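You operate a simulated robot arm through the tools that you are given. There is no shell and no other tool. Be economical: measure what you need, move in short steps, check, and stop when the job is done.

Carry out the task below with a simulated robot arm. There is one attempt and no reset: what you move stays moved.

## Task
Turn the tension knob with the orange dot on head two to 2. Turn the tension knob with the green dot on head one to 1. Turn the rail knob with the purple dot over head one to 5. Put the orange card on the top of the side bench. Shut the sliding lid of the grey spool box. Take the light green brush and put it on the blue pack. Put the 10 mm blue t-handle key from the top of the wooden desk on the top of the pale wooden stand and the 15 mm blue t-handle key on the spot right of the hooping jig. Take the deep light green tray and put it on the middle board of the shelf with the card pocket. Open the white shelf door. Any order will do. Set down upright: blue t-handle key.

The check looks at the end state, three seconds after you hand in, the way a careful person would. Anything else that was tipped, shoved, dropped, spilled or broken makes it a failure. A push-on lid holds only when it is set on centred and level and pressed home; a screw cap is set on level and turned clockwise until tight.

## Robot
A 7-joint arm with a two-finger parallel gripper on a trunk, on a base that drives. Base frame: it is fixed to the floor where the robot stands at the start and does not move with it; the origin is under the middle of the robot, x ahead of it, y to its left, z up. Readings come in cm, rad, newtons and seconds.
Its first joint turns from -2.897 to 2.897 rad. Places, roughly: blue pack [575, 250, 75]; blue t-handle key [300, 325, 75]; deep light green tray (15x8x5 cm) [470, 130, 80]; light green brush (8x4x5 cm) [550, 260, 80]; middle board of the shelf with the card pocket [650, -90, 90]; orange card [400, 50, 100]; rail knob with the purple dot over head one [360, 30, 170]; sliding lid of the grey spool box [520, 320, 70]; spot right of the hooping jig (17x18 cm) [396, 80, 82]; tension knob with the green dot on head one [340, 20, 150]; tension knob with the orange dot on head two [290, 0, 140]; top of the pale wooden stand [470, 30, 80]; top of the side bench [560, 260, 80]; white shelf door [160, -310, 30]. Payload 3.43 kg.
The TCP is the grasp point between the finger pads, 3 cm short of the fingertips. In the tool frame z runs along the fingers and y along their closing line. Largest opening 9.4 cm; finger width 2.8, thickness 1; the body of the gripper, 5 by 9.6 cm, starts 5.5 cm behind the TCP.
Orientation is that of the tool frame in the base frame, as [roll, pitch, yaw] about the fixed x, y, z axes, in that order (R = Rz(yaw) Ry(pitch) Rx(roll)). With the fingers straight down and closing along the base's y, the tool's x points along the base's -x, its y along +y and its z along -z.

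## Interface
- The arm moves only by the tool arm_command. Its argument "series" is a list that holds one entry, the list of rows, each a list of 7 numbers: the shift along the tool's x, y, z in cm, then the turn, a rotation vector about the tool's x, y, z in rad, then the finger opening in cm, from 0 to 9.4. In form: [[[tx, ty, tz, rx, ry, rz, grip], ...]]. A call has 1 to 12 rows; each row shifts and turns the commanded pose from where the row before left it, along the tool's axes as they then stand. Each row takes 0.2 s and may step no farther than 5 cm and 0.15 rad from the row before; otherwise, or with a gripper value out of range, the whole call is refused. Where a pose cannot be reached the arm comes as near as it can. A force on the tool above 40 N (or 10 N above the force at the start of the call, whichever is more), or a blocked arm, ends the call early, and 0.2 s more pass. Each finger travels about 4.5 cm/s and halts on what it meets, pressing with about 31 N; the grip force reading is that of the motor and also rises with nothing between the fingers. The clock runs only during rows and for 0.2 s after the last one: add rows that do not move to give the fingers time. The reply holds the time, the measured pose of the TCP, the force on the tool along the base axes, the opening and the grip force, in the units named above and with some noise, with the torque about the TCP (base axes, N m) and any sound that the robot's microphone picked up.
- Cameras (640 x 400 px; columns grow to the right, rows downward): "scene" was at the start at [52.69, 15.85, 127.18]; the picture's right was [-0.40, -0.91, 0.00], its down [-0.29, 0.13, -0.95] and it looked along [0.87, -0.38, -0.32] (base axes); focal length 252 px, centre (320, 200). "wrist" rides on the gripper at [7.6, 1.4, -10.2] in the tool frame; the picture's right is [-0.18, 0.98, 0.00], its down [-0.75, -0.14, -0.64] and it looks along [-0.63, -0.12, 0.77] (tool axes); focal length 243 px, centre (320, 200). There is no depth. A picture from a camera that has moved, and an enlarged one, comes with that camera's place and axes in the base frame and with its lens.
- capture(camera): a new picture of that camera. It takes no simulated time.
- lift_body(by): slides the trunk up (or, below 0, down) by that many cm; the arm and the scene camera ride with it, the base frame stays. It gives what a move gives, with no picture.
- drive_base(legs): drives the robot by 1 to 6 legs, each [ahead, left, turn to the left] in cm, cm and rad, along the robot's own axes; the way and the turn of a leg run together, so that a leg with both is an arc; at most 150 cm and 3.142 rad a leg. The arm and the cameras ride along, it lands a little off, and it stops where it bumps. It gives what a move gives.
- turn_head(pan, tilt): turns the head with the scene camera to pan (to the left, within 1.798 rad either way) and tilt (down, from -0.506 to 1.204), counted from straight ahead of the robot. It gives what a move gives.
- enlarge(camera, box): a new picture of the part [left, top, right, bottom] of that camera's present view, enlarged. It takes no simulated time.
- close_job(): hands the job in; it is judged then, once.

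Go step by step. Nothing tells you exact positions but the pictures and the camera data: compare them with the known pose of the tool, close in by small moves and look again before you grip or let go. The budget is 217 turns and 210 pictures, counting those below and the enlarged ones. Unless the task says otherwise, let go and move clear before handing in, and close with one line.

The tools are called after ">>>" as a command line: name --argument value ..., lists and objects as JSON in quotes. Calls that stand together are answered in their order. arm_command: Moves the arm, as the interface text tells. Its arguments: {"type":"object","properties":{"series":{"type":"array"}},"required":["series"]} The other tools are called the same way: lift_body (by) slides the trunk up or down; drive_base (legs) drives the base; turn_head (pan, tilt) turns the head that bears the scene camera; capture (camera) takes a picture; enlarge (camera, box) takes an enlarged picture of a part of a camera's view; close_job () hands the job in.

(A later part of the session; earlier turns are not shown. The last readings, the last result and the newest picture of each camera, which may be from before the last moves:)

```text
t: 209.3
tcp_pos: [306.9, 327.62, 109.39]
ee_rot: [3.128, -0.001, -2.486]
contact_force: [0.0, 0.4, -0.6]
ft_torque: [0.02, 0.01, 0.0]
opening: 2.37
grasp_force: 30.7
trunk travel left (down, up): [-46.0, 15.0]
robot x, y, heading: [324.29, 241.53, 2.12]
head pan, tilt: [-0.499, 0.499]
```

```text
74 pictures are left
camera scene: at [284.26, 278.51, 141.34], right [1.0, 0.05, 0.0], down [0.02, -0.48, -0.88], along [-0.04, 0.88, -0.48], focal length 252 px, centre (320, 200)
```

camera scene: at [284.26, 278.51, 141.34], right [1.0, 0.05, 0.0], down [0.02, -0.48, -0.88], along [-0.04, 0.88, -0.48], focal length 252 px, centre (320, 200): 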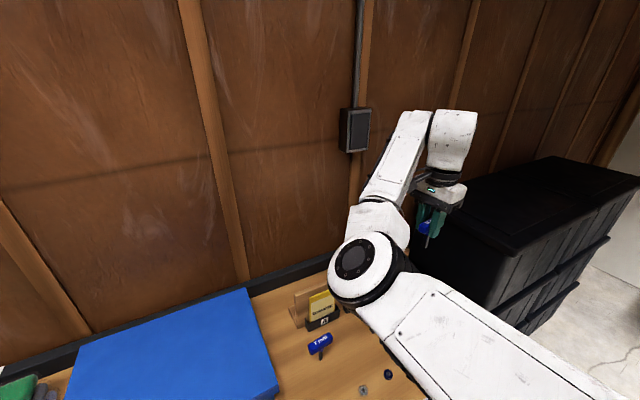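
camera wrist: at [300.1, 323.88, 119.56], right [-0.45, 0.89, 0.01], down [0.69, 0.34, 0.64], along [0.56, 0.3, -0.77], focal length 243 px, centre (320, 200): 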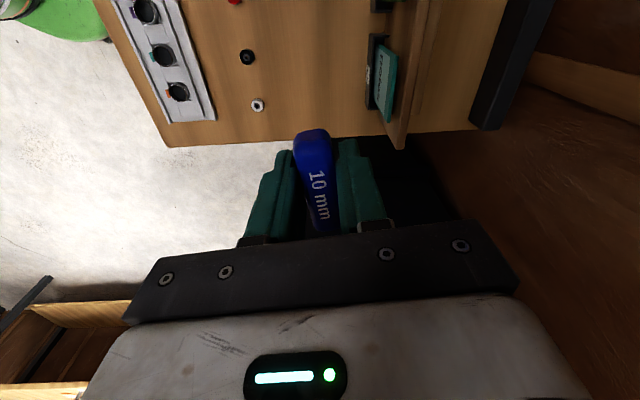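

The key hangs upright. I plan the route around the table's far end to the pale stand: back to the aisle, along u, then toward −n past the table end.

>>> lift_body --by 10

>>> drive_base --legs '[[-70, 0, 0], [0, 0, -1.58], [92, 0, 0], [0, 0, -1.57], [0, 42, 0]]'

>>> turn_head --pan -0.2 --tilt 0.4

>>> capture --camera "scene"

```text
t: 210.6
tcp_pos: [306.82, 327.55, 119.29]
ee_rot: [3.128, -0.001, -2.485]
contact_force: [0.2, 0.1, -0.3]
ft_torque: [0.01, 0.0, 0.04]
opening: 2.35
grasp_force: 31.4
trunk travel left (down, up): [-56.0, 5.0]
robot x, y, heading: [324.29, 241.69, 2.112]
head pan, tilt: [-0.499, 0.499]
```

```text
t: 228.8
tcp_pos: [495.0, 165.51, 119.33]
ee_rot: [3.129, -0.002, 0.663]
contact_force: [-0.6, 0.2, -1.6]
ft_torque: [0.01, -0.01, 0.0]
opening: 2.36
grasp_force: 31.3
trunk travel left (down, up): [-56.0, 5.0]
robot x, y, heading: [476.98, 251.36, -1.016]
head pan, tilt: [-0.499, 0.499]
```

```text
t: 229.6
tcp_pos: [495.08, 165.52, 119.33]
ee_rot: [3.128, -0.001, 0.662]
contact_force: [-0.3, 0.8, -1.5]
ft_torque: [0.01, -0.01, 0.01]
opening: 2.36
grasp_force: 30.7
trunk travel left (down, up): [-56.0, 5.0]
robot x, y, heading: [476.93, 251.26, -1.018]
head pan, tilt: [-0.201, 0.4]
```

```text
73 pictures are left
camera scene: at [519.83, 215.34, 152.25], right [-0.94, -0.34, 0.0], down [-0.13, 0.37, -0.92], along [0.32, -0.86, -0.39], focal length 252 px, centre (320, 200)
```

scene: 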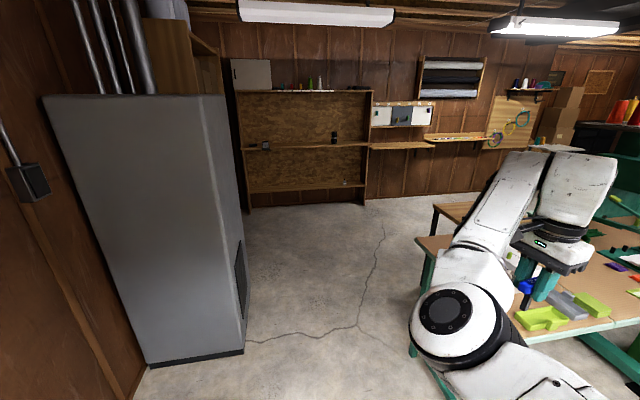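

The corridor is clear, and the back shelf with the boards and black card pockets is visible. I drive forward past the table end and look at the stand.

>>> drive_base --legs '[[130, 0, 0]]'

>>> turn_head --pan -1.2 --tilt 0.5

>>> capture --camera "scene"

```text
t: 236.0
tcp_pos: [562.69, 57.52, 119.39]
ee_rot: [3.127, -0.003, 0.666]
contact_force: [0.3, 0.6, -0.1]
ft_torque: [-0.01, -0.06, 0.04]
opening: 2.37
grasp_force: 31.3
trunk travel left (down, up): [-56.0, 5.0]
robot x, y, heading: [544.09, 143.27, -1.011]
head pan, tilt: [-0.201, 0.4]
```

```text
t: 237.3
tcp_pos: [562.68, 57.39, 119.37]
ee_rot: [3.128, -0.004, 0.669]
contact_force: [-0.1, -0.3, -1.9]
ft_torque: [0.02, 0.02, 0.01]
opening: 2.37
grasp_force: 31.9
trunk travel left (down, up): [-56.0, 5.0]
robot x, y, heading: [544.18, 143.41, -1.008]
head pan, tilt: [-1.201, 0.499]
```

```text
72 pictures are left
camera scene: at [578.47, 108.8, 151.34], right [-0.8, 0.6, 0.0], down [0.29, 0.38, -0.88], along [-0.53, -0.7, -0.48], focal length 252 px, centre (320, 200)
```

scene: 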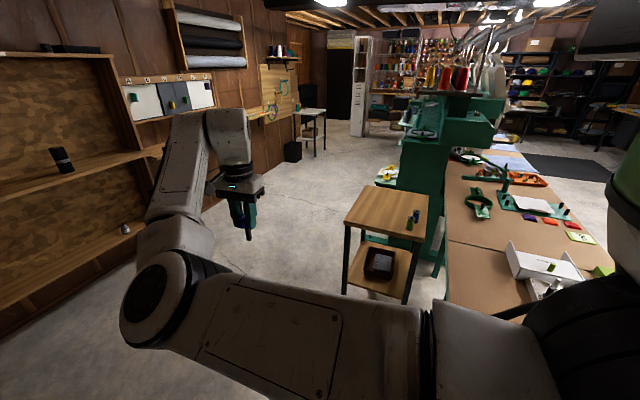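

The stand is clear, with its top spanning about u 397–448 and n −195…−228. I drive beside it and face it.

>>> drive_base --legs '[[78, 0, 0], [0, 0, -1.59], [16, 0, 0]]'

>>> turn_head --pan -0.3 --tilt 0.6

>>> capture --camera "scene"

>>> capture --camera "wrist"

```text
t: 243.8
tcp_pos: [533.16, 6.42, 119.26]
ee_rot: [3.13, -0.005, -0.166]
contact_force: [-0.2, -1.0, -1.1]
ft_torque: [0.11, -0.09, -0.01]
opening: 2.38
grasp_force: 31.0
trunk travel left (down, up): [-56.0, 5.0]
robot x, y, heading: [583.92, 77.54, -1.847]
head pan, tilt: [-1.201, 0.499]
stopped in leg 2: the robot was blocked; the commanded pose is now the measured one
```

```text
t: 245.0
tcp_pos: [533.45, 6.34, 119.02]
ee_rot: [3.129, -0.006, -0.161]
contact_force: [0.5, -0.1, -0.8]
ft_torque: [0.01, -0.05, -0.01]
opening: 2.37
grasp_force: 31.0
trunk travel left (down, up): [-56.0, 5.0]
robot x, y, heading: [583.98, 78.0, -1.836]
head pan, tilt: [-0.3, 0.6]
```

```text
71 pictures are left
camera scene: at [586.11, 22.37, 150.32], right [-0.84, 0.54, 0.0], down [0.31, 0.48, -0.82], along [-0.44, -0.69, -0.57], focal length 252 px, centre (320, 200)
```

scene: 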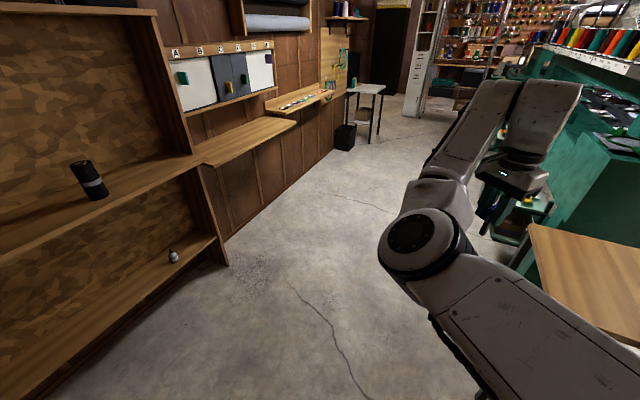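

```text
70 pictures are left
camera wrist: at [540.77, 3.71, 129.39], right [-0.34, -0.94, 0.01], down [-0.72, 0.27, 0.64], along [-0.6, 0.21, -0.77], focal length 243 px, centre (320, 200)
```

wrist: 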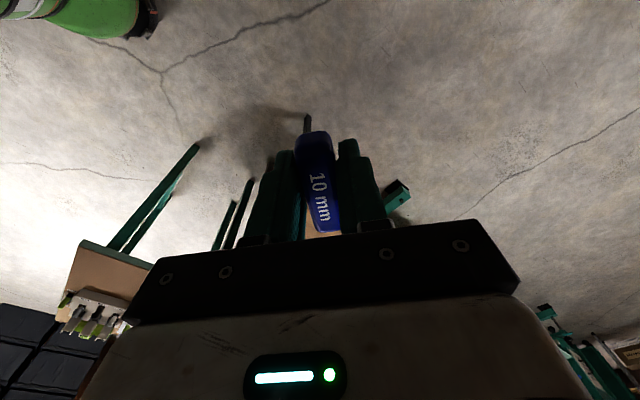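

The turn was blocked, probably by the rear against the cabinet. I shift away toward −u and finish the turn.

>>> drive_base --legs '[[10, 0, 0], [0, -10, 0], [0, 0, -0.76]]'

>>> capture --camera "scene"

>>> capture --camera "wrist"

```text
t: 248.9
tcp_pos: [485.89, 54.96, 119.48]
ee_rot: [3.126, -0.005, -0.934]
contact_force: [-0.3, -0.7, -1.9]
ft_torque: [0.02, 0.0, 0.03]
opening: 2.37
grasp_force: 31.4
trunk travel left (down, up): [-56.0, 5.0]
robot x, y, heading: [571.82, 70.83, -2.616]
head pan, tilt: [-0.3, 0.6]
```

```text
69 pictures are left
camera scene: at [534.87, 29.8, 150.43], right [-0.23, 0.97, 0.0], down [0.55, 0.13, -0.82], along [-0.8, -0.19, -0.57], focal length 252 px, centre (320, 200)
```

scene: 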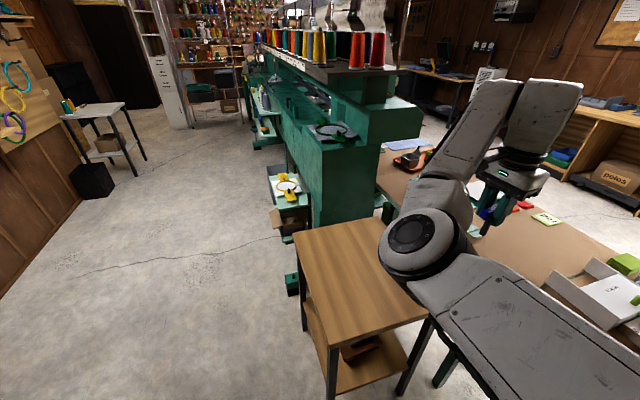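

```text
68 pictures are left
camera wrist: at [489.44, 48.16, 129.64], right [-0.9, -0.44, 0.01], down [-0.33, 0.7, 0.64], along [-0.29, 0.57, -0.77], focal length 243 px, centre (320, 200)
```

wrist: 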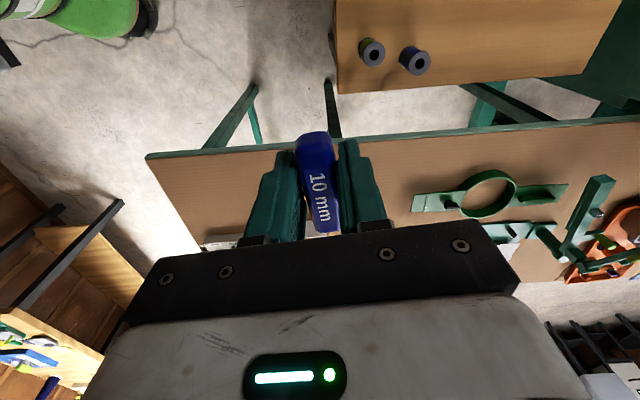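

I move the key above the stand's free area and check with the wrist camera.

>>> arm_command --series '[[[3.5, 2.5, 0, 0, 0, 0, 1], [3.5, 2.5, 0, 0, 0, 0, 1], [3.5, 2.5, 0, 0, 0, 0, 1], [3.5, 2.5, 0, 0, 0, 0, 1]]]'

>>> capture --camera "wrist"

>>> capture --camera "scene"

```text
t: 249.9
tcp_pos: [486.08, 37.84, 119.93]
ee_rot: [3.127, -0.005, -0.935]
contact_force: [-0.1, 0.5, -1.1]
ft_torque: [-0.03, -0.02, 0.0]
opening: 2.39
grasp_force: 30.8
trunk travel left (down, up): [-56.0, 5.0]
robot x, y, heading: [571.99, 70.98, -2.615]
head pan, tilt: [-0.3, 0.6]
```

```text
67 pictures are left
camera wrist: at [489.55, 31.03, 130.12], right [-0.9, -0.43, 0.02], down [-0.33, 0.7, 0.64], along [-0.29, 0.57, -0.77], focal length 243 px, centre (320, 200)
```

wrist: 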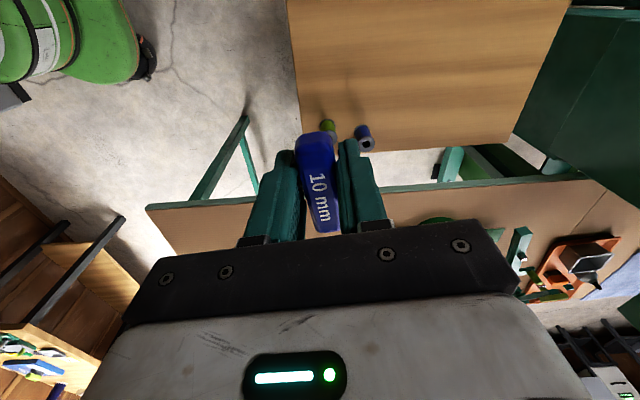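

```text
66 pictures are left
camera scene: at [534.85, 29.82, 150.43], right [-0.23, 0.97, 0.0], down [0.55, 0.13, -0.82], along [-0.8, -0.19, -0.57], focal length 252 px, centre (320, 200)
```

scene: 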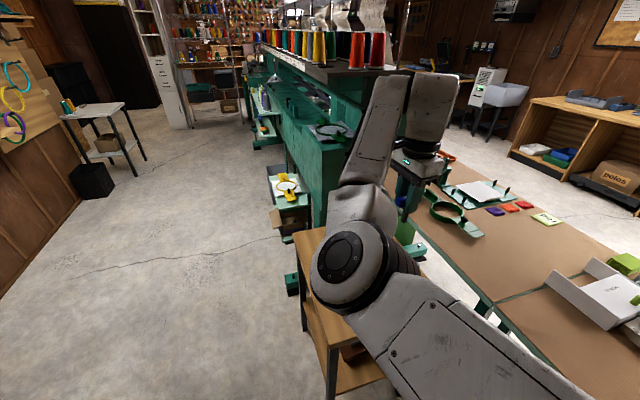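

The stand top is at z≈74. I shift 8 cm further inside and descend.

>>> arm_command --series '[[[0, 4, 0, 0, 0, 0, 1], [0, 4, 0, 0, 0, 0, 1], [0, 0, 4.5, 0, 0, 0, 1], [0, 0, 4.5, 0, 0, 0, 1], [0, 0, 4.5, 0, 0, 0, 1], [0, 0, 4.5, 0, 0, 0, 1], [0, 0, 4.5, 0, 0, 0, 1], [0, 0, 4.5, 0, 0, 0, 1], [0, 0, 4.5, 0, 0, 0, 1]]]'

>>> capture --camera "wrist"

>>> turn_head --pan -0.15 --tilt 0.7

>>> capture --camera "scene"

```text
t: 251.9
tcp_pos: [479.15, 33.02, 93.72]
ee_rot: [3.117, 0.0, -0.945]
contact_force: [0.3, -0.7, -0.4]
ft_torque: [0.01, 0.01, 0.02]
opening: 2.33
grasp_force: 31.1
out of reach, approached as far as the arm can: row 8, 9
trunk travel left (down, up): [-56.0, 5.0]
robot x, y, heading: [572.14, 70.79, -2.612]
head pan, tilt: [-0.3, 0.6]
```

```text
65 pictures are left
camera wrist: at [482.7, 26.15, 103.88], right [-0.9, -0.43, 0.02], down [-0.31, 0.7, 0.64], along [-0.29, 0.57, -0.77], focal length 243 px, centre (320, 200)
```

wrist: 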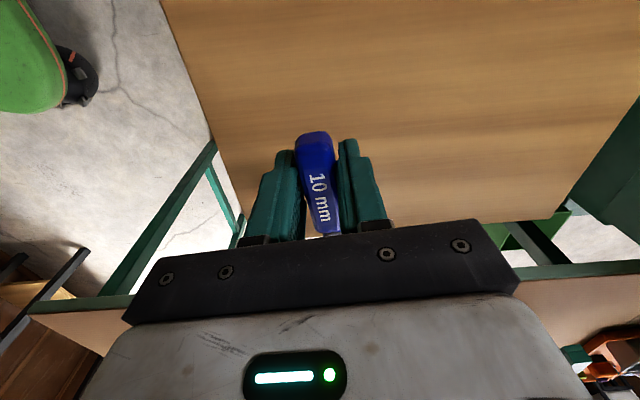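

```text
t: 252.6
tcp_pos: [479.14, 32.8, 93.73]
ee_rot: [3.119, 0.0, -0.944]
contact_force: [-0.3, -0.1, -1.3]
ft_torque: [-0.01, 0.02, -0.01]
opening: 2.39
grasp_force: 30.2
trunk travel left (down, up): [-56.0, 5.0]
robot x, y, heading: [572.0, 70.91, -2.615]
head pan, tilt: [-0.15, 0.7]
```

```text
64 pictures are left
camera scene: at [535.58, 28.66, 149.57], right [-0.37, 0.93, 0.0], down [0.6, 0.24, -0.77], along [-0.71, -0.28, -0.64], focal length 252 px, centre (320, 200)
```

scene: 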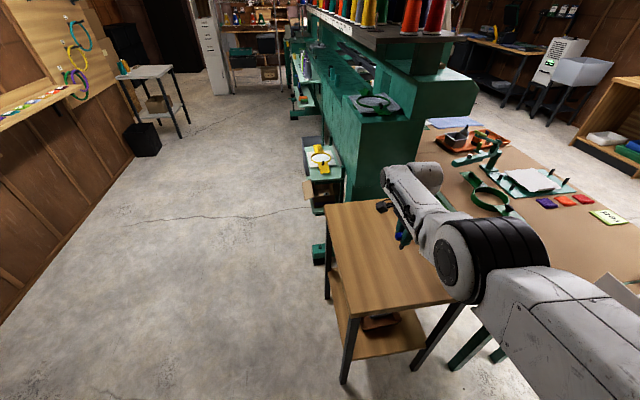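

At the reach limit, I lower using the trunk instead.

>>> lift_body --by -10

>>> enlarge --camera "scene" --box '[320, 150, 480, 250]'

>>> capture --camera "wrist"

```text
t: 253.9
tcp_pos: [479.2, 33.03, 83.87]
ee_rot: [3.119, 0.001, -0.942]
contact_force: [0.4, -0.1, -0.6]
ft_torque: [0.0, -0.01, 0.0]
opening: 2.39
grasp_force: 30.8
trunk travel left (down, up): [-46.0, 15.0]
robot x, y, heading: [571.87, 71.01, -2.612]
head pan, tilt: [-0.15, 0.7]
```

```text
4.00 times, centred on (400, 200) of scene
camera zoom: at [535.59, 28.66, 139.58], right [-0.37, 0.93, 0.0], down [0.6, 0.24, -0.76], along [-0.71, -0.28, -0.64], focal length 1010 px, centre (0, 200)
```

zoom: 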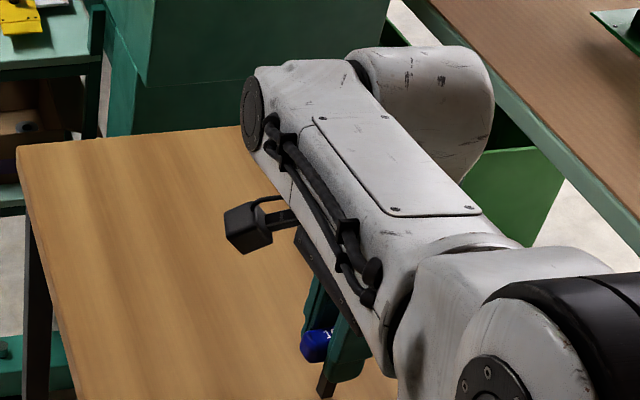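

```text
62 pictures are left
camera wrist: at [482.74, 26.06, 93.95], right [-0.9, -0.43, 0.02], down [-0.32, 0.7, 0.64], along [-0.29, 0.57, -0.77], focal length 243 px, centre (320, 200)
```

wrist: 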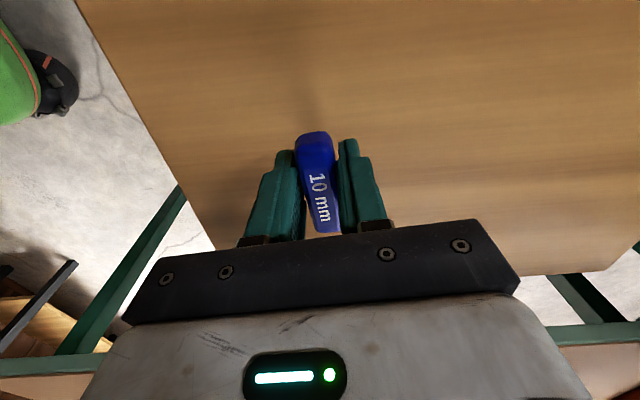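

>>> lift_body --by -1.2

>>> lift_body --by -0.5

>>> enlarge --camera "scene" --box '[380, 205, 428, 260]'

```text
t: 254.5
tcp_pos: [479.06, 32.83, 82.94]
ee_rot: [3.114, 0.004, -0.94]
contact_force: [1.0, 0.1, 22.5]
ft_torque: [0.05, 0.01, -0.01]
opening: 2.42
grasp_force: 31.3
trunk travel left (down, up): [-44.8, 16.2]
robot x, y, heading: [572.07, 71.06, -2.611]
head pan, tilt: [-0.15, 0.7]
```

```text
t: 255.1
tcp_pos: [479.07, 33.01, 82.07]
ee_rot: [3.115, 0.003, -0.942]
contact_force: [-1.9, -1.1, 23.2]
ft_torque: [0.1, 0.09, -0.01]
opening: 2.39
grasp_force: 30.9
trunk travel left (down, up): [-44.3, 16.7]
robot x, y, heading: [572.07, 70.82, -2.612]
head pan, tilt: [-0.15, 0.7]
```

```text
7.27 times, centred on (404, 232) of scene
camera zoom: at [535.67, 28.69, 137.9], right [-0.37, 0.93, 0.0], down [0.6, 0.24, -0.77], along [-0.71, -0.28, -0.64], focal length 1836 px, centre (-291, -36)
```

zoom: 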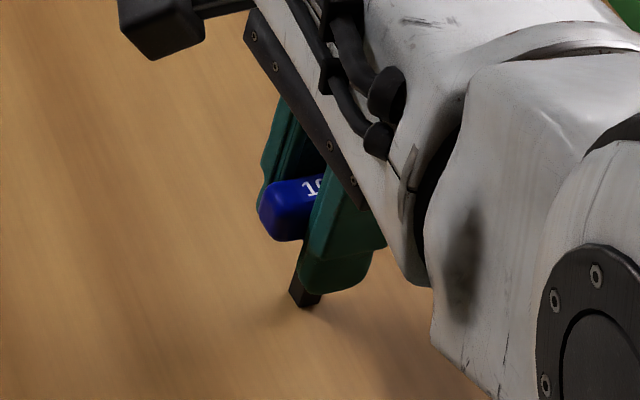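

The key stands on the surface under light load. I open symmetrically and rise straight up.

>>> arm_command --series '[[[0, 0, 0, 0, 0, 0, 2.6], [0, 0, 0, 0, 0, 0, 3.2], [0, 0, 0, 0, 0, 0, 4.6], [0, 0, 0, 0, 0, 0, 4.8], [0, 0, -2, 0, 0, 0, 4.8], [0, 0, -3, 0, 0, 0, 4.8], [0, 0, -4, 0, 0, 0, 4.8], [0, 0, -4, 0, 0, 0, 4.8]]]'

>>> capture --camera "wrist"

>>> enlarge --camera "scene" --box '[340, 180, 460, 280]'

```text
t: 256.9
tcp_pos: [479.35, 33.25, 95.2]
ee_rot: [3.118, 0.001, -0.942]
contact_force: [-0.8, -1.2, -1.1]
ft_torque: [0.02, 0.02, -0.02]
opening: 4.82
grasp_force: 0.1
trunk travel left (down, up): [-44.3, 16.7]
robot x, y, heading: [572.08, 70.93, -2.617]
head pan, tilt: [-0.15, 0.7]
```

```text
60 pictures are left
camera wrist: at [482.94, 26.33, 105.27], right [-0.9, -0.43, 0.02], down [-0.32, 0.7, 0.64], along [-0.29, 0.57, -0.77], focal length 243 px, centre (320, 200)
```

wrist: 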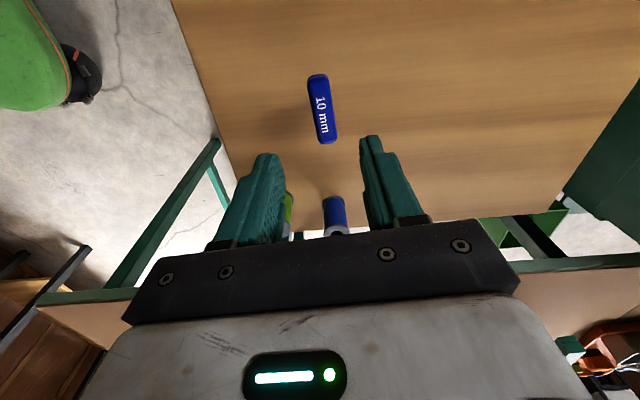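

```text
4.00 times, centred on (400, 230) of scene
camera zoom: at [535.59, 28.66, 137.86], right [-0.37, 0.93, 0.0], down [0.6, 0.24, -0.76], along [-0.71, -0.28, -0.64], focal length 1010 px, centre (0, 80)
```

zoom: 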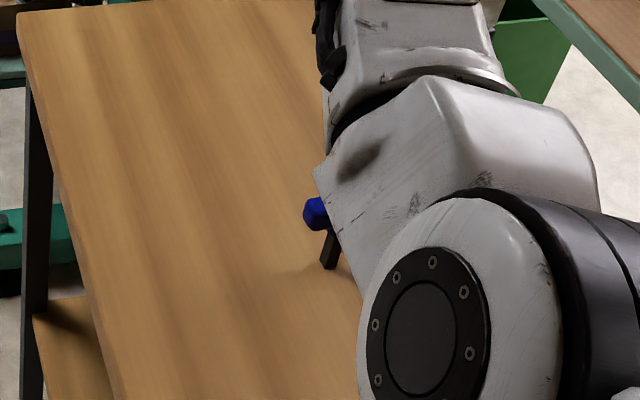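

The 10 mm key stands upright on the stand. Next is the deep light green tray at the table's front-left corner, about (476, 132). I raise, turn back, return to the aisle and line up there.

>>> lift_body --by 15

>>> drive_base --legs '[[0, 0, 1.6], [-150, 0, 0], [-42, 0, 0], [0, -36, 0]]'

>>> turn_head --pan -0.2 --tilt 0.6

>>> capture --camera "scene"

>>> capture --camera "wrist"

```text
t: 258.6
tcp_pos: [479.45, 33.17, 109.99]
ee_rot: [3.121, 0.0, -0.943]
contact_force: [0.3, 0.1, 0.0]
ft_torque: [0.03, 0.01, 0.02]
opening: 4.82
grasp_force: 0.1
trunk travel left (down, up): [-59.3, 1.7]
robot x, y, heading: [571.92, 70.86, -2.613]
head pan, tilt: [-0.15, 0.7]
```

```text
t: 274.1
tcp_pos: [477.44, 125.21, 110.07]
ee_rot: [3.12, 0.002, 0.636]
contact_force: [0.3, 0.3, 0.8]
ft_torque: [0.02, 0.02, -0.01]
opening: 4.8
grasp_force: 0.0
trunk travel left (down, up): [-59.3, 1.7]
robot x, y, heading: [439.14, 217.27, -1.032]
head pan, tilt: [-0.15, 0.7]
```

```text
t: 274.8
tcp_pos: [477.4, 125.26, 110.08]
ee_rot: [3.12, 0.002, 0.635]
contact_force: [-0.7, 0.4, 0.6]
ft_torque: [-0.02, 0.01, 0.02]
opening: 4.77
grasp_force: 0.1
trunk travel left (down, up): [-59.3, 1.7]
robot x, y, heading: [439.26, 217.56, -1.034]
head pan, tilt: [-0.201, 0.6]
```

```text
58 pictures are left
camera scene: at [481.35, 181.15, 153.73], right [-0.94, -0.33, 0.0], down [-0.19, 0.53, -0.82], along [0.27, -0.78, -0.57], focal length 252 px, centre (320, 200)
```

scene: 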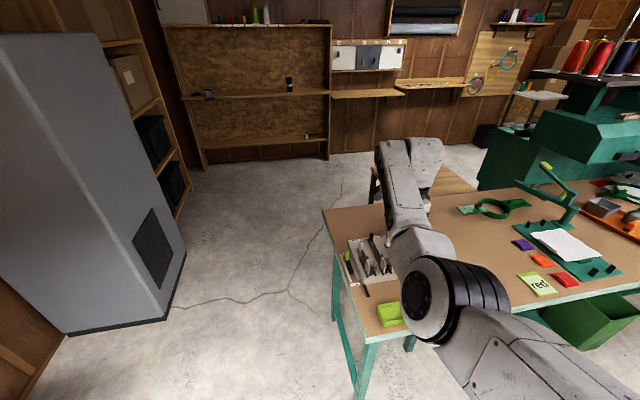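

```text
57 pictures are left
camera wrist: at [484.3, 128.73, 120.25], right [0.43, -0.9, 0.02], down [-0.7, -0.32, 0.64], along [-0.57, -0.29, -0.77], focal length 243 px, centre (320, 200)
```

wrist: 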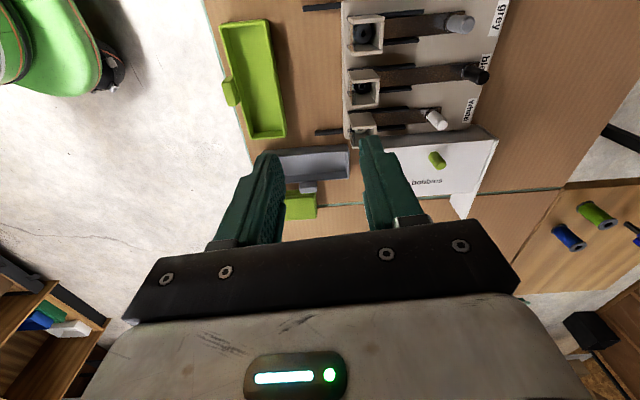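

>>> enlarge --camera "wrist" --box '[190, 0, 350, 150]'

```text
2.67 times, centred on (270, 75) of wrist
camera zoom: at [484.3, 128.73, 120.25], right [0.43, -0.9, 0.02], down [-0.7, -0.32, 0.64], along [-0.57, -0.29, -0.77], focal length 647 px, centre (453, 533)
```

zoom: 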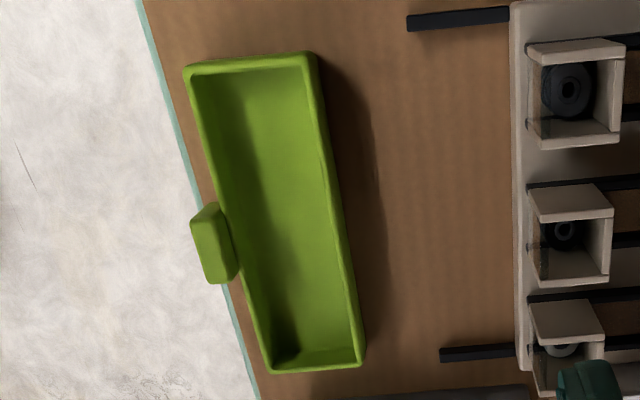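

The tray is empty with a front tab, and its body is about 5.5 cm wide, so I'll grip across the width on the +u side of the tab. I align and descend partway.

>>> arm_command --series '[[[0, 0, 0, 0, 0, 0.1, 8.5], [1.1, -2.6, 0, 0, 0, 0, 8.5], [1.1, -2.6, 0, 0, 0, 0, 8.5], [0.95, -2.46, 0, 0, 0, 0, 8.5], [0, 0, 4, 0, 0, 0, 8.5], [0, 0, 4, 0, 0, 0, 8.5], [0, 0, 4, 0, 0, 0, 8.5], [0, 0, 4, 0, 0, 0, 8.5]]]'

>>> capture --camera "wrist"

```text
t: 276.6
tcp_pos: [476.55, 133.09, 93.85]
ee_rot: [3.117, -0.002, 0.536]
contact_force: [0.2, -0.3, -0.1]
ft_torque: [0.0, 0.04, 0.0]
opening: 8.52
grasp_force: 0.2
trunk travel left (down, up): [-59.3, 1.7]
robot x, y, heading: [438.91, 217.41, -1.035]
head pan, tilt: [-0.201, 0.6]
```

```text
55 pictures are left
camera wrist: at [483.69, 135.96, 104.07], right [0.34, -0.94, 0.02], down [-0.73, -0.25, 0.64], along [-0.59, -0.24, -0.77], focal length 243 px, centre (320, 200)
```

wrist: 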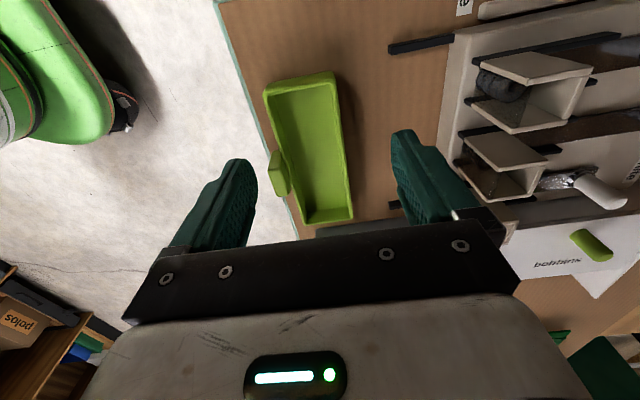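

>>> arm_command --series '[[[0.4, -0.7, 3, 0, 0, 0, 8.5], [0, 0, 4, 0, 0, 0, 8.5], [0, 0, 2.6, 0, 0, 0, 8.5], [0, 0, 0, 0, 0, 0, 4.5], [0, 0, 0, 0, 0, 0, 4.5], [0, 0, 0, 0, 0, 0, 4.5]]]'

>>> capture --camera "wrist"

```text
t: 277.5
tcp_pos: [476.45, 133.55, 85.04]
ee_rot: [3.121, 0.005, 0.534]
contact_force: [-11.3, 24.7, 29.7]
ft_torque: [2.11, 0.83, 0.02]
opening: 7.92
grasp_force: 13.3
trunk travel left (down, up): [-59.3, 1.7]
robot x, y, heading: [438.98, 217.29, -1.037]
head pan, tilt: [-0.201, 0.6]
stopped in row 4: the force on the tool passed its limit at 50 N (the readings are from after the stop); the commanded pose is now the measured one
```

```text
54 pictures are left
camera wrist: at [483.72, 136.38, 95.26], right [0.34, -0.94, 0.02], down [-0.72, -0.25, 0.64], along [-0.6, -0.23, -0.77], focal length 243 px, centre (320, 200)
```

wrist: 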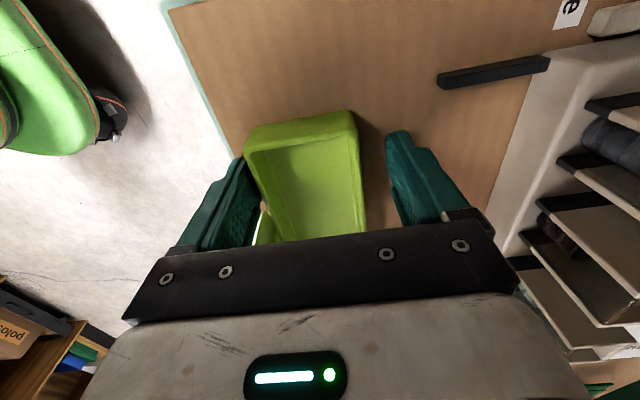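

The fingertips touched the table, so it's at z≈82. I raise 1 cm, recentre by 0.6 cm and close.

>>> arm_command --series '[[[0, 0, -1, 0, 0, 0, 8.5], [0, -0.6, 0, 0, 0, 0, 8.5], [0, 0, 0, 0, 0, 0, 4.5], [0, 0, 0, 0, 0, 0, 4.5], [0, 0, 0, 0, 0, 0, 4.5], [0, 0, 0, 0, 0, 0, 4.5]]]'

>>> capture --camera "wrist"

```text
t: 278.9
tcp_pos: [476.3, 133.87, 85.98]
ee_rot: [3.117, 0.002, 0.533]
contact_force: [-0.2, 0.1, -0.2]
ft_torque: [0.02, 0.01, 0.0]
opening: 5.72
grasp_force: 31.4
trunk travel left (down, up): [-59.3, 1.7]
robot x, y, heading: [439.23, 217.43, -1.036]
head pan, tilt: [-0.201, 0.6]
```

```text
53 pictures are left
camera wrist: at [483.44, 136.81, 96.14], right [0.34, -0.94, 0.03], down [-0.73, -0.25, 0.64], along [-0.59, -0.24, -0.77], focal length 243 px, centre (320, 200)
```

wrist: 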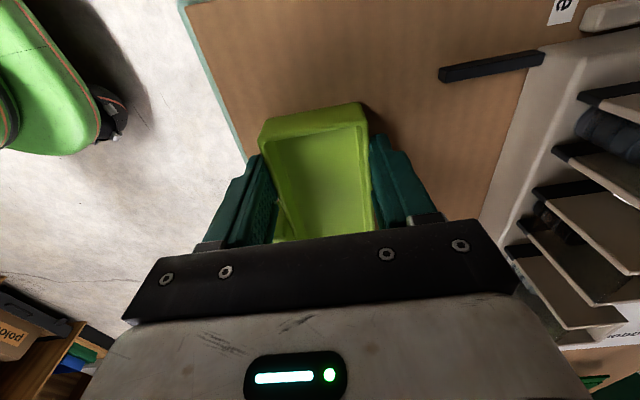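

Gripped at 5.7 cm. I lift, strafe out, and drive down the corridor to the back shelf.

>>> arm_command --series '[[[0, 0, -2, 0, 0, 0, 4.5], [0, 0, -4, 0, 0, 0, 4.5], [0, 0, -4, 0, 0, 0, 4.5], [0, 0, -4, 0, 0, 0, 4.5], [0, 0, -4, 0, 0, 0, 4.5]]]'

>>> drive_base --legs '[[0, 42, 0], [150, 0, 0], [60, 0, 0]]'

>>> turn_head --pan 0.0 --tilt 0.3

>>> capture --camera "scene"

```text
t: 280.1
tcp_pos: [476.1, 134.26, 103.87]
ee_rot: [3.114, 0.001, 0.536]
contact_force: [-0.3, -0.2, -0.7]
ft_torque: [0.01, -0.02, -0.01]
opening: 5.72
grasp_force: 31.4
trunk travel left (down, up): [-59.3, 1.7]
robot x, y, heading: [439.02, 217.26, -1.03]
head pan, tilt: [-0.201, 0.6]
```

```text
t: 292.7
tcp_pos: [619.21, -26.19, 103.85]
ee_rot: [3.115, 0.003, 0.529]
contact_force: [-0.6, 0.3, 0.0]
ft_torque: [-0.01, -0.02, 0.0]
opening: 5.71
grasp_force: 31.3
trunk travel left (down, up): [-59.3, 1.7]
robot x, y, heading: [583.0, 57.48, -1.046]
head pan, tilt: [-0.201, 0.6]
```

```text
t: 293.5
tcp_pos: [619.13, -26.21, 103.73]
ee_rot: [3.115, 0.002, 0.529]
contact_force: [0.1, -0.1, -0.4]
ft_torque: [0.0, 0.0, 0.01]
opening: 5.7
grasp_force: 31.2
trunk travel left (down, up): [-59.3, 1.7]
robot x, y, heading: [583.17, 57.59, -1.043]
head pan, tilt: [0.0, 0.3]
```

```text
52 pictures are left
camera scene: at [626.63, 20.92, 156.47], right [-0.86, -0.5, 0.0], down [-0.15, 0.26, -0.95], along [0.48, -0.83, -0.3], focal length 252 px, centre (320, 200)
```

scene: 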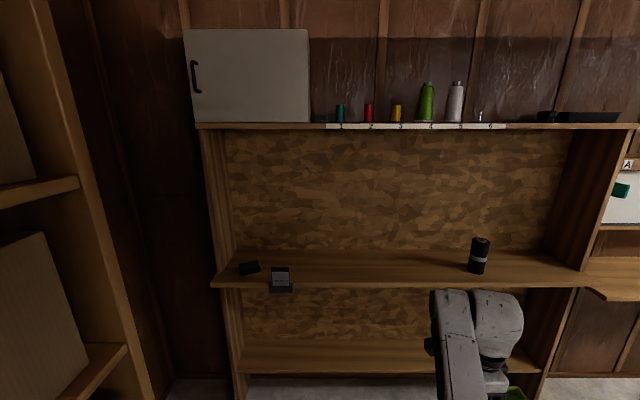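

The shelf's middle board is at about z 89–90 with its front edge at n≈−396, and there is free space between the pocket and the black cone. To keep the forearm below the top board, I lower the trunk and raise the arm, then drive in.

>>> arm_command --series '[[[0, 0, -4, 0, 0, 0, 4.5], [0, 0, -4, 0, 0, 0, 4.5], [0, 0, -4, 0, 0, 0, 4.5], [0, 0, -4, 0, 0, 0, 4.5], [0, 0, -4, 0, 0, 0, 4.5]]]'

>>> lift_body --by -21

>>> drive_base --legs '[[45, 0, 0]]'

>>> turn_head --pan -0.2 --tilt 0.3

>>> capture --camera "scene"

>>> capture --camera "wrist"

```text
t: 294.7
tcp_pos: [618.88, -25.87, 123.94]
ee_rot: [3.116, 0.0, 0.53]
contact_force: [-0.2, 0.1, 0.0]
ft_torque: [0.02, -0.03, 0.01]
opening: 5.68
grasp_force: 31.4
trunk travel left (down, up): [-59.3, 1.7]
robot x, y, heading: [583.16, 57.48, -1.047]
head pan, tilt: [0.0, 0.3]
```

```text
t: 297.0
tcp_pos: [618.79, -25.97, 103.03]
ee_rot: [3.114, 0.0, 0.529]
contact_force: [0.2, -0.4, -0.3]
ft_torque: [0.04, -0.02, -0.01]
opening: 5.68
grasp_force: 31.3
trunk travel left (down, up): [-38.3, 22.7]
robot x, y, heading: [583.15, 57.4, -1.048]
head pan, tilt: [0.0, 0.3]
```

```text
t: 299.7
tcp_pos: [641.73, -65.28, 103.05]
ee_rot: [3.113, 0.0, 0.529]
contact_force: [0.6, 0.1, -0.7]
ft_torque: [0.03, 0.0, 0.02]
opening: 5.67
grasp_force: 30.6
trunk travel left (down, up): [-38.3, 22.7]
robot x, y, heading: [606.25, 17.65, -1.045]
head pan, tilt: [0.0, 0.3]
```

```text
t: 300.4
tcp_pos: [641.93, -65.36, 102.88]
ee_rot: [3.116, 0.003, 0.529]
contact_force: [-0.2, -0.3, -0.7]
ft_torque: [0.01, -0.03, 0.01]
opening: 5.66
grasp_force: 30.6
trunk travel left (down, up): [-38.3, 22.7]
robot x, y, heading: [605.8, 17.64, -1.042]
head pan, tilt: [-0.201, 0.3]
```

```text
51 pictures are left
camera scene: at [647.98, -19.18, 135.48], right [-0.95, -0.32, 0.0], down [-0.1, 0.28, -0.96], along [0.31, -0.9, -0.3], focal length 252 px, centre (320, 200)
```

scene: 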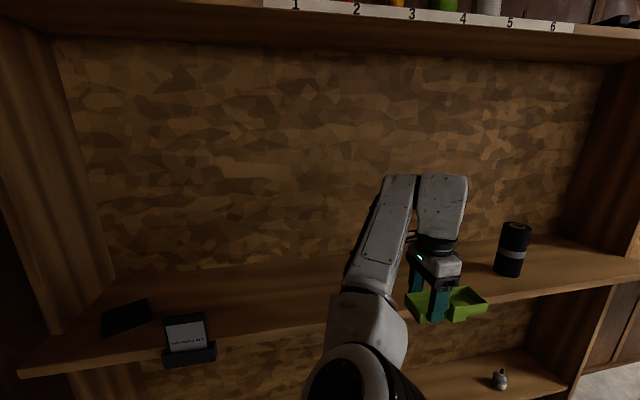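

```text
50 pictures are left
camera wrist: at [649.13, -62.49, 113.18], right [0.34, -0.94, 0.03], down [-0.73, -0.24, 0.64], along [-0.6, -0.24, -0.77], focal length 243 px, centre (320, 200)
```

wrist: 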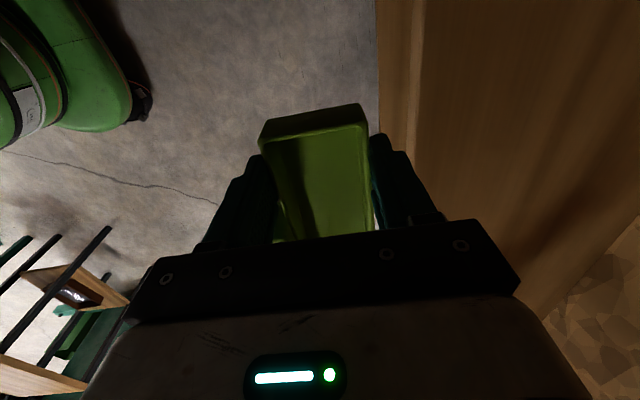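

Clear of the top board. I drive 15 cm further so the tray is over the board.

>>> drive_base --legs '[[15.5, 0, 0]]'

>>> capture --camera "wrist"

>>> capture --camera "scene"

```text
t: 301.8
tcp_pos: [650.07, -78.72, 102.9]
ee_rot: [3.116, 0.002, 0.532]
contact_force: [0.4, -0.2, -0.3]
ft_torque: [0.01, -0.02, -0.02]
opening: 5.69
grasp_force: 30.8
trunk travel left (down, up): [-38.3, 22.7]
robot x, y, heading: [613.8, 4.23, -1.035]
head pan, tilt: [-0.201, 0.3]
```

```text
49 pictures are left
camera wrist: at [657.26, -75.93, 113.19], right [0.34, -0.94, 0.03], down [-0.73, -0.25, 0.64], along [-0.59, -0.24, -0.77], focal length 243 px, centre (320, 200)
```

wrist: 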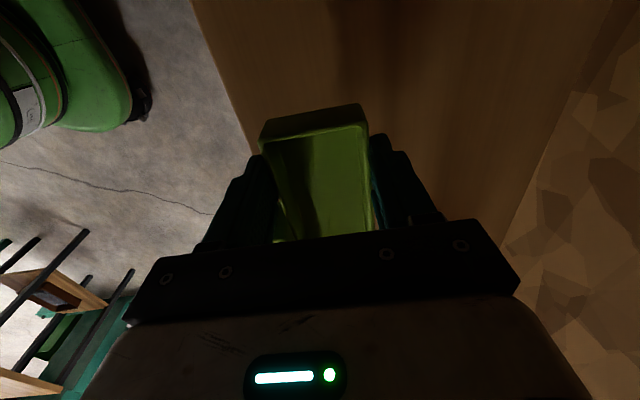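

```text
48 pictures are left
camera scene: at [656.0, -32.62, 135.49], right [-0.95, -0.32, 0.0], down [-0.1, 0.28, -0.96], along [0.31, -0.9, -0.3], focal length 252 px, centre (320, 200)
```

scene: 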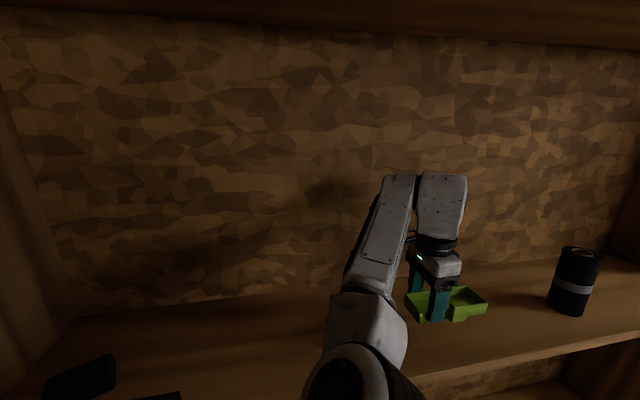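

Over the board. I lower with the trunk until contact.

>>> lift_body --by -8

>>> lift_body --by -1.2

>>> lift_body --by -1

>>> enlarge --camera "scene" --box '[380, 220, 540, 340]'

```text
t: 303.0
tcp_pos: [650.12, -78.96, 95.68]
ee_rot: [3.105, 0.008, 0.528]
contact_force: [-1.6, 2.2, 9.2]
ft_torque: [0.51, -0.05, 0.04]
opening: 5.73
grasp_force: 30.5
trunk travel left (down, up): [-30.3, 30.7]
robot x, y, heading: [613.9, 4.26, -1.035]
head pan, tilt: [-0.201, 0.3]
stopped: the force on the tool passed its limit at 43 N (the readings are from after the stop); the commanded pose is now the measured one
```

```text
t: 303.4
tcp_pos: [650.13, -78.96, 95.72]
ee_rot: [3.098, 0.012, 0.531]
contact_force: [-1.0, 3.0, 12.8]
ft_torque: [0.63, -0.11, 0.08]
opening: 5.72
grasp_force: 31.0
trunk travel left (down, up): [-29.8, 31.2]
robot x, y, heading: [613.63, 4.46, -1.036]
head pan, tilt: [-0.201, 0.3]
stopped: the force on the tool passed its limit at 49 N (the readings are from after the stop); the commanded pose is now the measured one
```

```text
t: 303.8
tcp_pos: [650.05, -78.96, 95.63]
ee_rot: [3.092, 0.016, 0.528]
contact_force: [-1.4, 3.3, 11.9]
ft_torque: [0.62, -0.09, 0.06]
opening: 5.74
grasp_force: 31.0
trunk travel left (down, up): [-29.3, 31.7]
robot x, y, heading: [613.67, 4.16, -1.039]
head pan, tilt: [-0.201, 0.3]
stopped: the force on the tool passed its limit at 49 N (the readings are from after the stop); the commanded pose is now the measured one
```

```text
3.33 times, centred on (460, 280) of scene
camera zoom: at [655.99, -32.56, 126.48], right [-0.95, -0.33, 0.0], down [-0.1, 0.28, -0.96], along [0.31, -0.9, -0.3], focal length 841 px, centre (-147, -67)
```

zoom: 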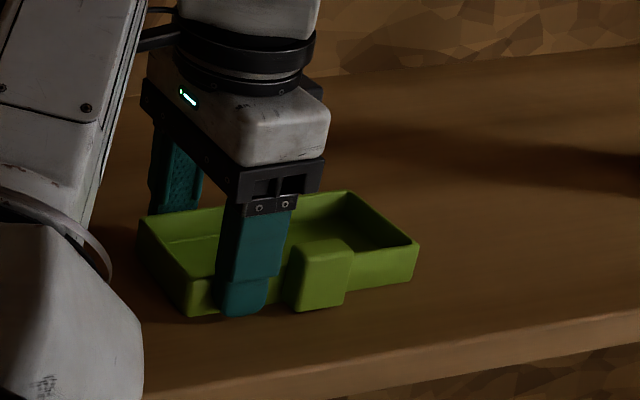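

The tray is on the board. I release and rise.

>>> arm_command --series '[[[0, 0, -0.2, 0, 0, 0, 7.5], [0, 0, 0, 0, 0, 0, 8], [0, 0, -2, 0, 0, 0, 8], [0, 0, -4, 0, 0, 0, 8], [0, 0, -4, 0, 0, 0, 8]]]'

>>> enlarge --camera "scene" --box '[380, 200, 580, 325]'

```text
t: 305.0
tcp_pos: [650.13, -78.45, 105.79]
ee_rot: [3.094, 0.015, 0.529]
contact_force: [-0.2, -0.1, -0.4]
ft_torque: [0.02, -0.02, 0.02]
opening: 8.03
grasp_force: 0.1
trunk travel left (down, up): [-29.3, 31.7]
robot x, y, heading: [613.7, 4.23, -1.037]
head pan, tilt: [-0.201, 0.3]
```

```text
3.20 times, centred on (480, 262) of scene
camera zoom: at [656.03, -32.63, 126.46], right [-0.95, -0.33, 0.0], down [-0.1, 0.28, -0.96], along [0.31, -0.9, -0.3], focal length 808 px, centre (-192, 0)
```

zoom: 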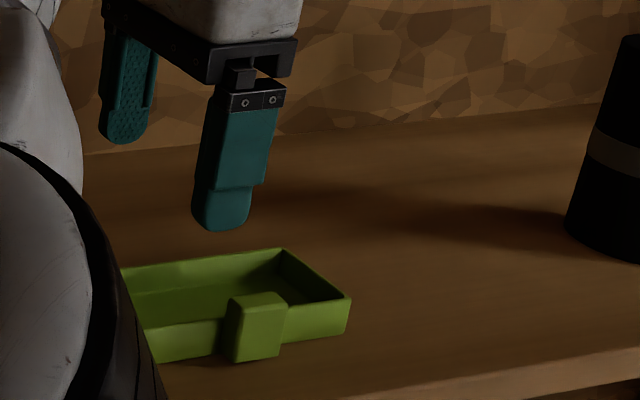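

The tray sits on the board. The white shelf is at the far end of the rear corridor, near (163, −313). I back off, turn and drive along behind the machine.

>>> drive_base --legs '[[-22, 0, 0], [0, 0, -1.565], [150, 0, 0], [130, 0, 0]]'

>>> turn_head --pan 0.0 --tilt 0.3

>>> capture --camera "scene"

```text
t: 323.7
tcp_pos: [277.0, -153.67, 105.69]
ee_rot: [3.094, 0.015, -1.034]
contact_force: [0.1, 0.3, 0.3]
ft_torque: [-0.04, -0.01, 0.01]
opening: 7.96
grasp_force: 0.0
trunk travel left (down, up): [-29.3, 31.7]
robot x, y, heading: [359.52, -117.18, -2.604]
head pan, tilt: [-0.201, 0.3]
```

```text
t: 324.4
tcp_pos: [276.98, -153.71, 105.76]
ee_rot: [3.094, 0.018, -1.034]
contact_force: [0.9, 0.0, -0.6]
ft_torque: [0.0, 0.02, -0.02]
opening: 8.01
grasp_force: 0.0
trunk travel left (down, up): [-29.3, 31.7]
robot x, y, heading: [359.48, -116.92, -2.603]
head pan, tilt: [0.0, 0.3]
```

```text
45 pictures are left
camera scene: at [323.5, -161.02, 126.48], right [-0.51, 0.86, 0.0], down [0.25, 0.15, -0.96], along [-0.82, -0.49, -0.3], focal length 252 px, centre (320, 200)
```

scene: 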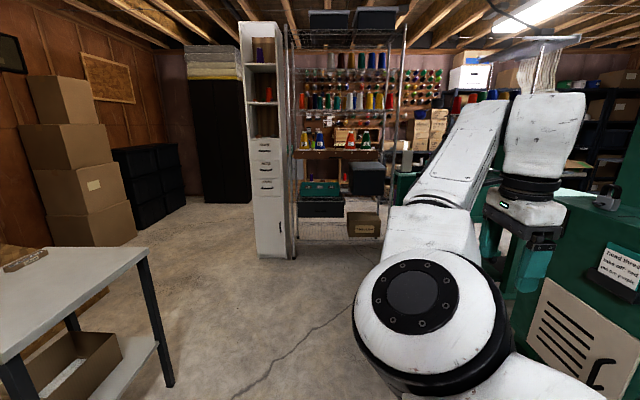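

>>> enlarge --camera "scene" --box '[220, 120, 330, 270]'

```text
2.67 times, centred on (275, 195) of scene
camera zoom: at [323.5, -161.02, 126.48], right [-0.51, 0.86, 0.0], down [0.25, 0.15, -0.96], along [-0.82, -0.49, -0.3], focal length 673 px, centre (440, 213)
```

zoom: 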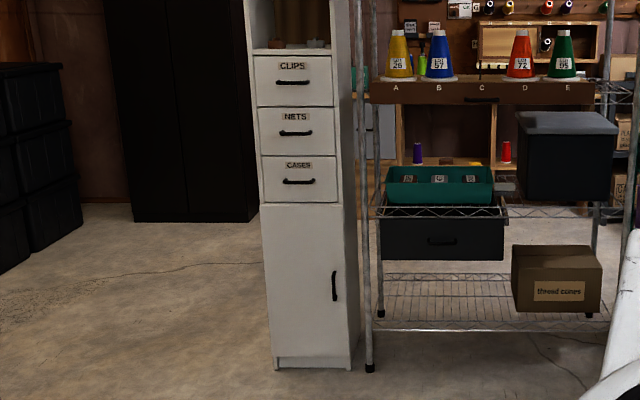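

The door has its handle on the right side at about (159, −302, z 33) and hinges on the left. I approach to within reach, lower the trunk and look.

>>> drive_base --legs '[[140, 0, 0], [0, 18, 0]]'

>>> lift_body --by -29

>>> turn_head --pan 0.2 --tilt 0.5

>>> capture --camera "scene"

```text
t: 332.6
tcp_pos: [161.75, -237.22, 105.67]
ee_rot: [3.096, 0.015, -1.069]
contact_force: [-0.2, -0.7, 0.0]
ft_torque: [0.0, -0.01, -0.01]
opening: 7.99
grasp_force: 0.1
trunk travel left (down, up): [-29.3, 31.7]
robot x, y, heading: [245.5, -203.3, -2.638]
head pan, tilt: [0.0, 0.3]
```

```text
t: 335.5
tcp_pos: [161.8, -237.17, 76.79]
ee_rot: [3.095, 0.014, -1.069]
contact_force: [0.3, 0.3, 0.2]
ft_torque: [0.0, -0.02, -0.01]
opening: 8.02
grasp_force: 0.2
trunk travel left (down, up): [-0.3, 60.7]
robot x, y, heading: [245.2, -203.4, -2.641]
head pan, tilt: [0.0, 0.3]
```

```text
t: 336.2
tcp_pos: [161.83, -237.29, 76.55]
ee_rot: [3.095, 0.016, -1.07]
contact_force: [-0.2, -0.1, -0.2]
ft_torque: [0.01, 0.02, -0.01]
opening: 8.0
grasp_force: 0.1
trunk travel left (down, up): [-0.3, 60.7]
robot x, y, heading: [245.69, -203.48, -2.64]
head pan, tilt: [0.201, 0.499]
```

```text
43 pictures are left
camera scene: at [209.28, -247.5, 95.64], right [-0.65, 0.76, 0.0], down [0.36, 0.31, -0.88], along [-0.67, -0.57, -0.48], focal length 252 px, centre (320, 200)
```

scene: 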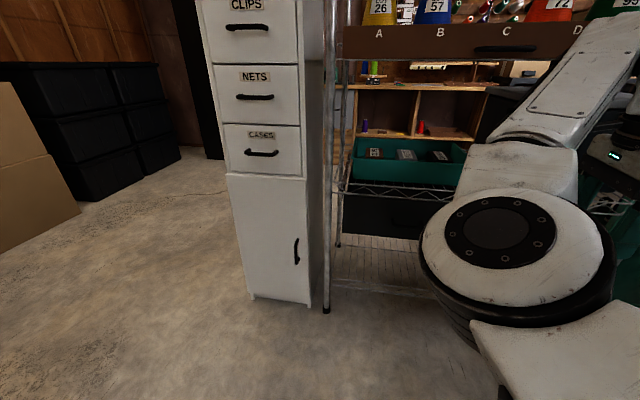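

The handle is triangulated at (157.8, −302.6, 32.7), with the hinge at (168.6, −323.5) and the free edge at (154.5, −300). I reorient the tool (yaw back to standard, lower, pitch forward about 45°) before approaching.

>>> arm_command --series '[[[0, 0, 2, 0, 0, -0.143, 6], [0, 0, 2, 0, 0, -0.143, 6], [0, 0, 2, 0, 0, -0.143, 6], [0, 0, 2, 0, 0, -0.143, 6], [0, 0, 2, 0, 0, -0.143, 6], [0, 0, 2, 0, 0, -0.143, 6], [0, 0, 2, 0, 0, -0.143, 6], [0, 0, 2, 0, 0, -0.143, 6], [0, 0, 2, 0, 0, -0.143, 6], [0, 0, 2, 0, 0, -0.143, 6], [0, 0, 2, 0, 0, -0.143, 6]]]'

>>> arm_command --series '[[[3, 0, 2, 0, -0.14, 0, 6], [3, 0, 2, 0, -0.14, 0, 6], [3, 0, 2, 0, -0.14, 0, 6], [3, 0, 1, 0, -0.14, 0, 6], [3, 0, 0, 0, -0.14, 0, 6], [3, 0, 0, 0, -0.14, 0, 6]]]'

```text
t: 338.6
tcp_pos: [160.67, -237.56, 54.69]
ee_rot: [-3.125, 0.05, 0.506]
contact_force: [-1.0, -0.1, 0.0]
ft_torque: [0.01, -0.03, -0.02]
opening: 6.02
grasp_force: 0.0
trunk travel left (down, up): [-0.3, 60.7]
robot x, y, heading: [245.82, -202.94, -2.64]
head pan, tilt: [0.201, 0.499]
```

```text
t: 340.0
tcp_pos: [173.34, -230.51, 41.31]
ee_rot: [-3.123, 0.891, 0.52]
contact_force: [-0.5, 0.1, 0.1]
ft_torque: [0.05, -0.01, 0.01]
opening: 6.03
grasp_force: 0.1
trunk travel left (down, up): [-0.3, 60.7]
robot x, y, heading: [245.44, -202.99, -2.636]
head pan, tilt: [0.201, 0.499]
```

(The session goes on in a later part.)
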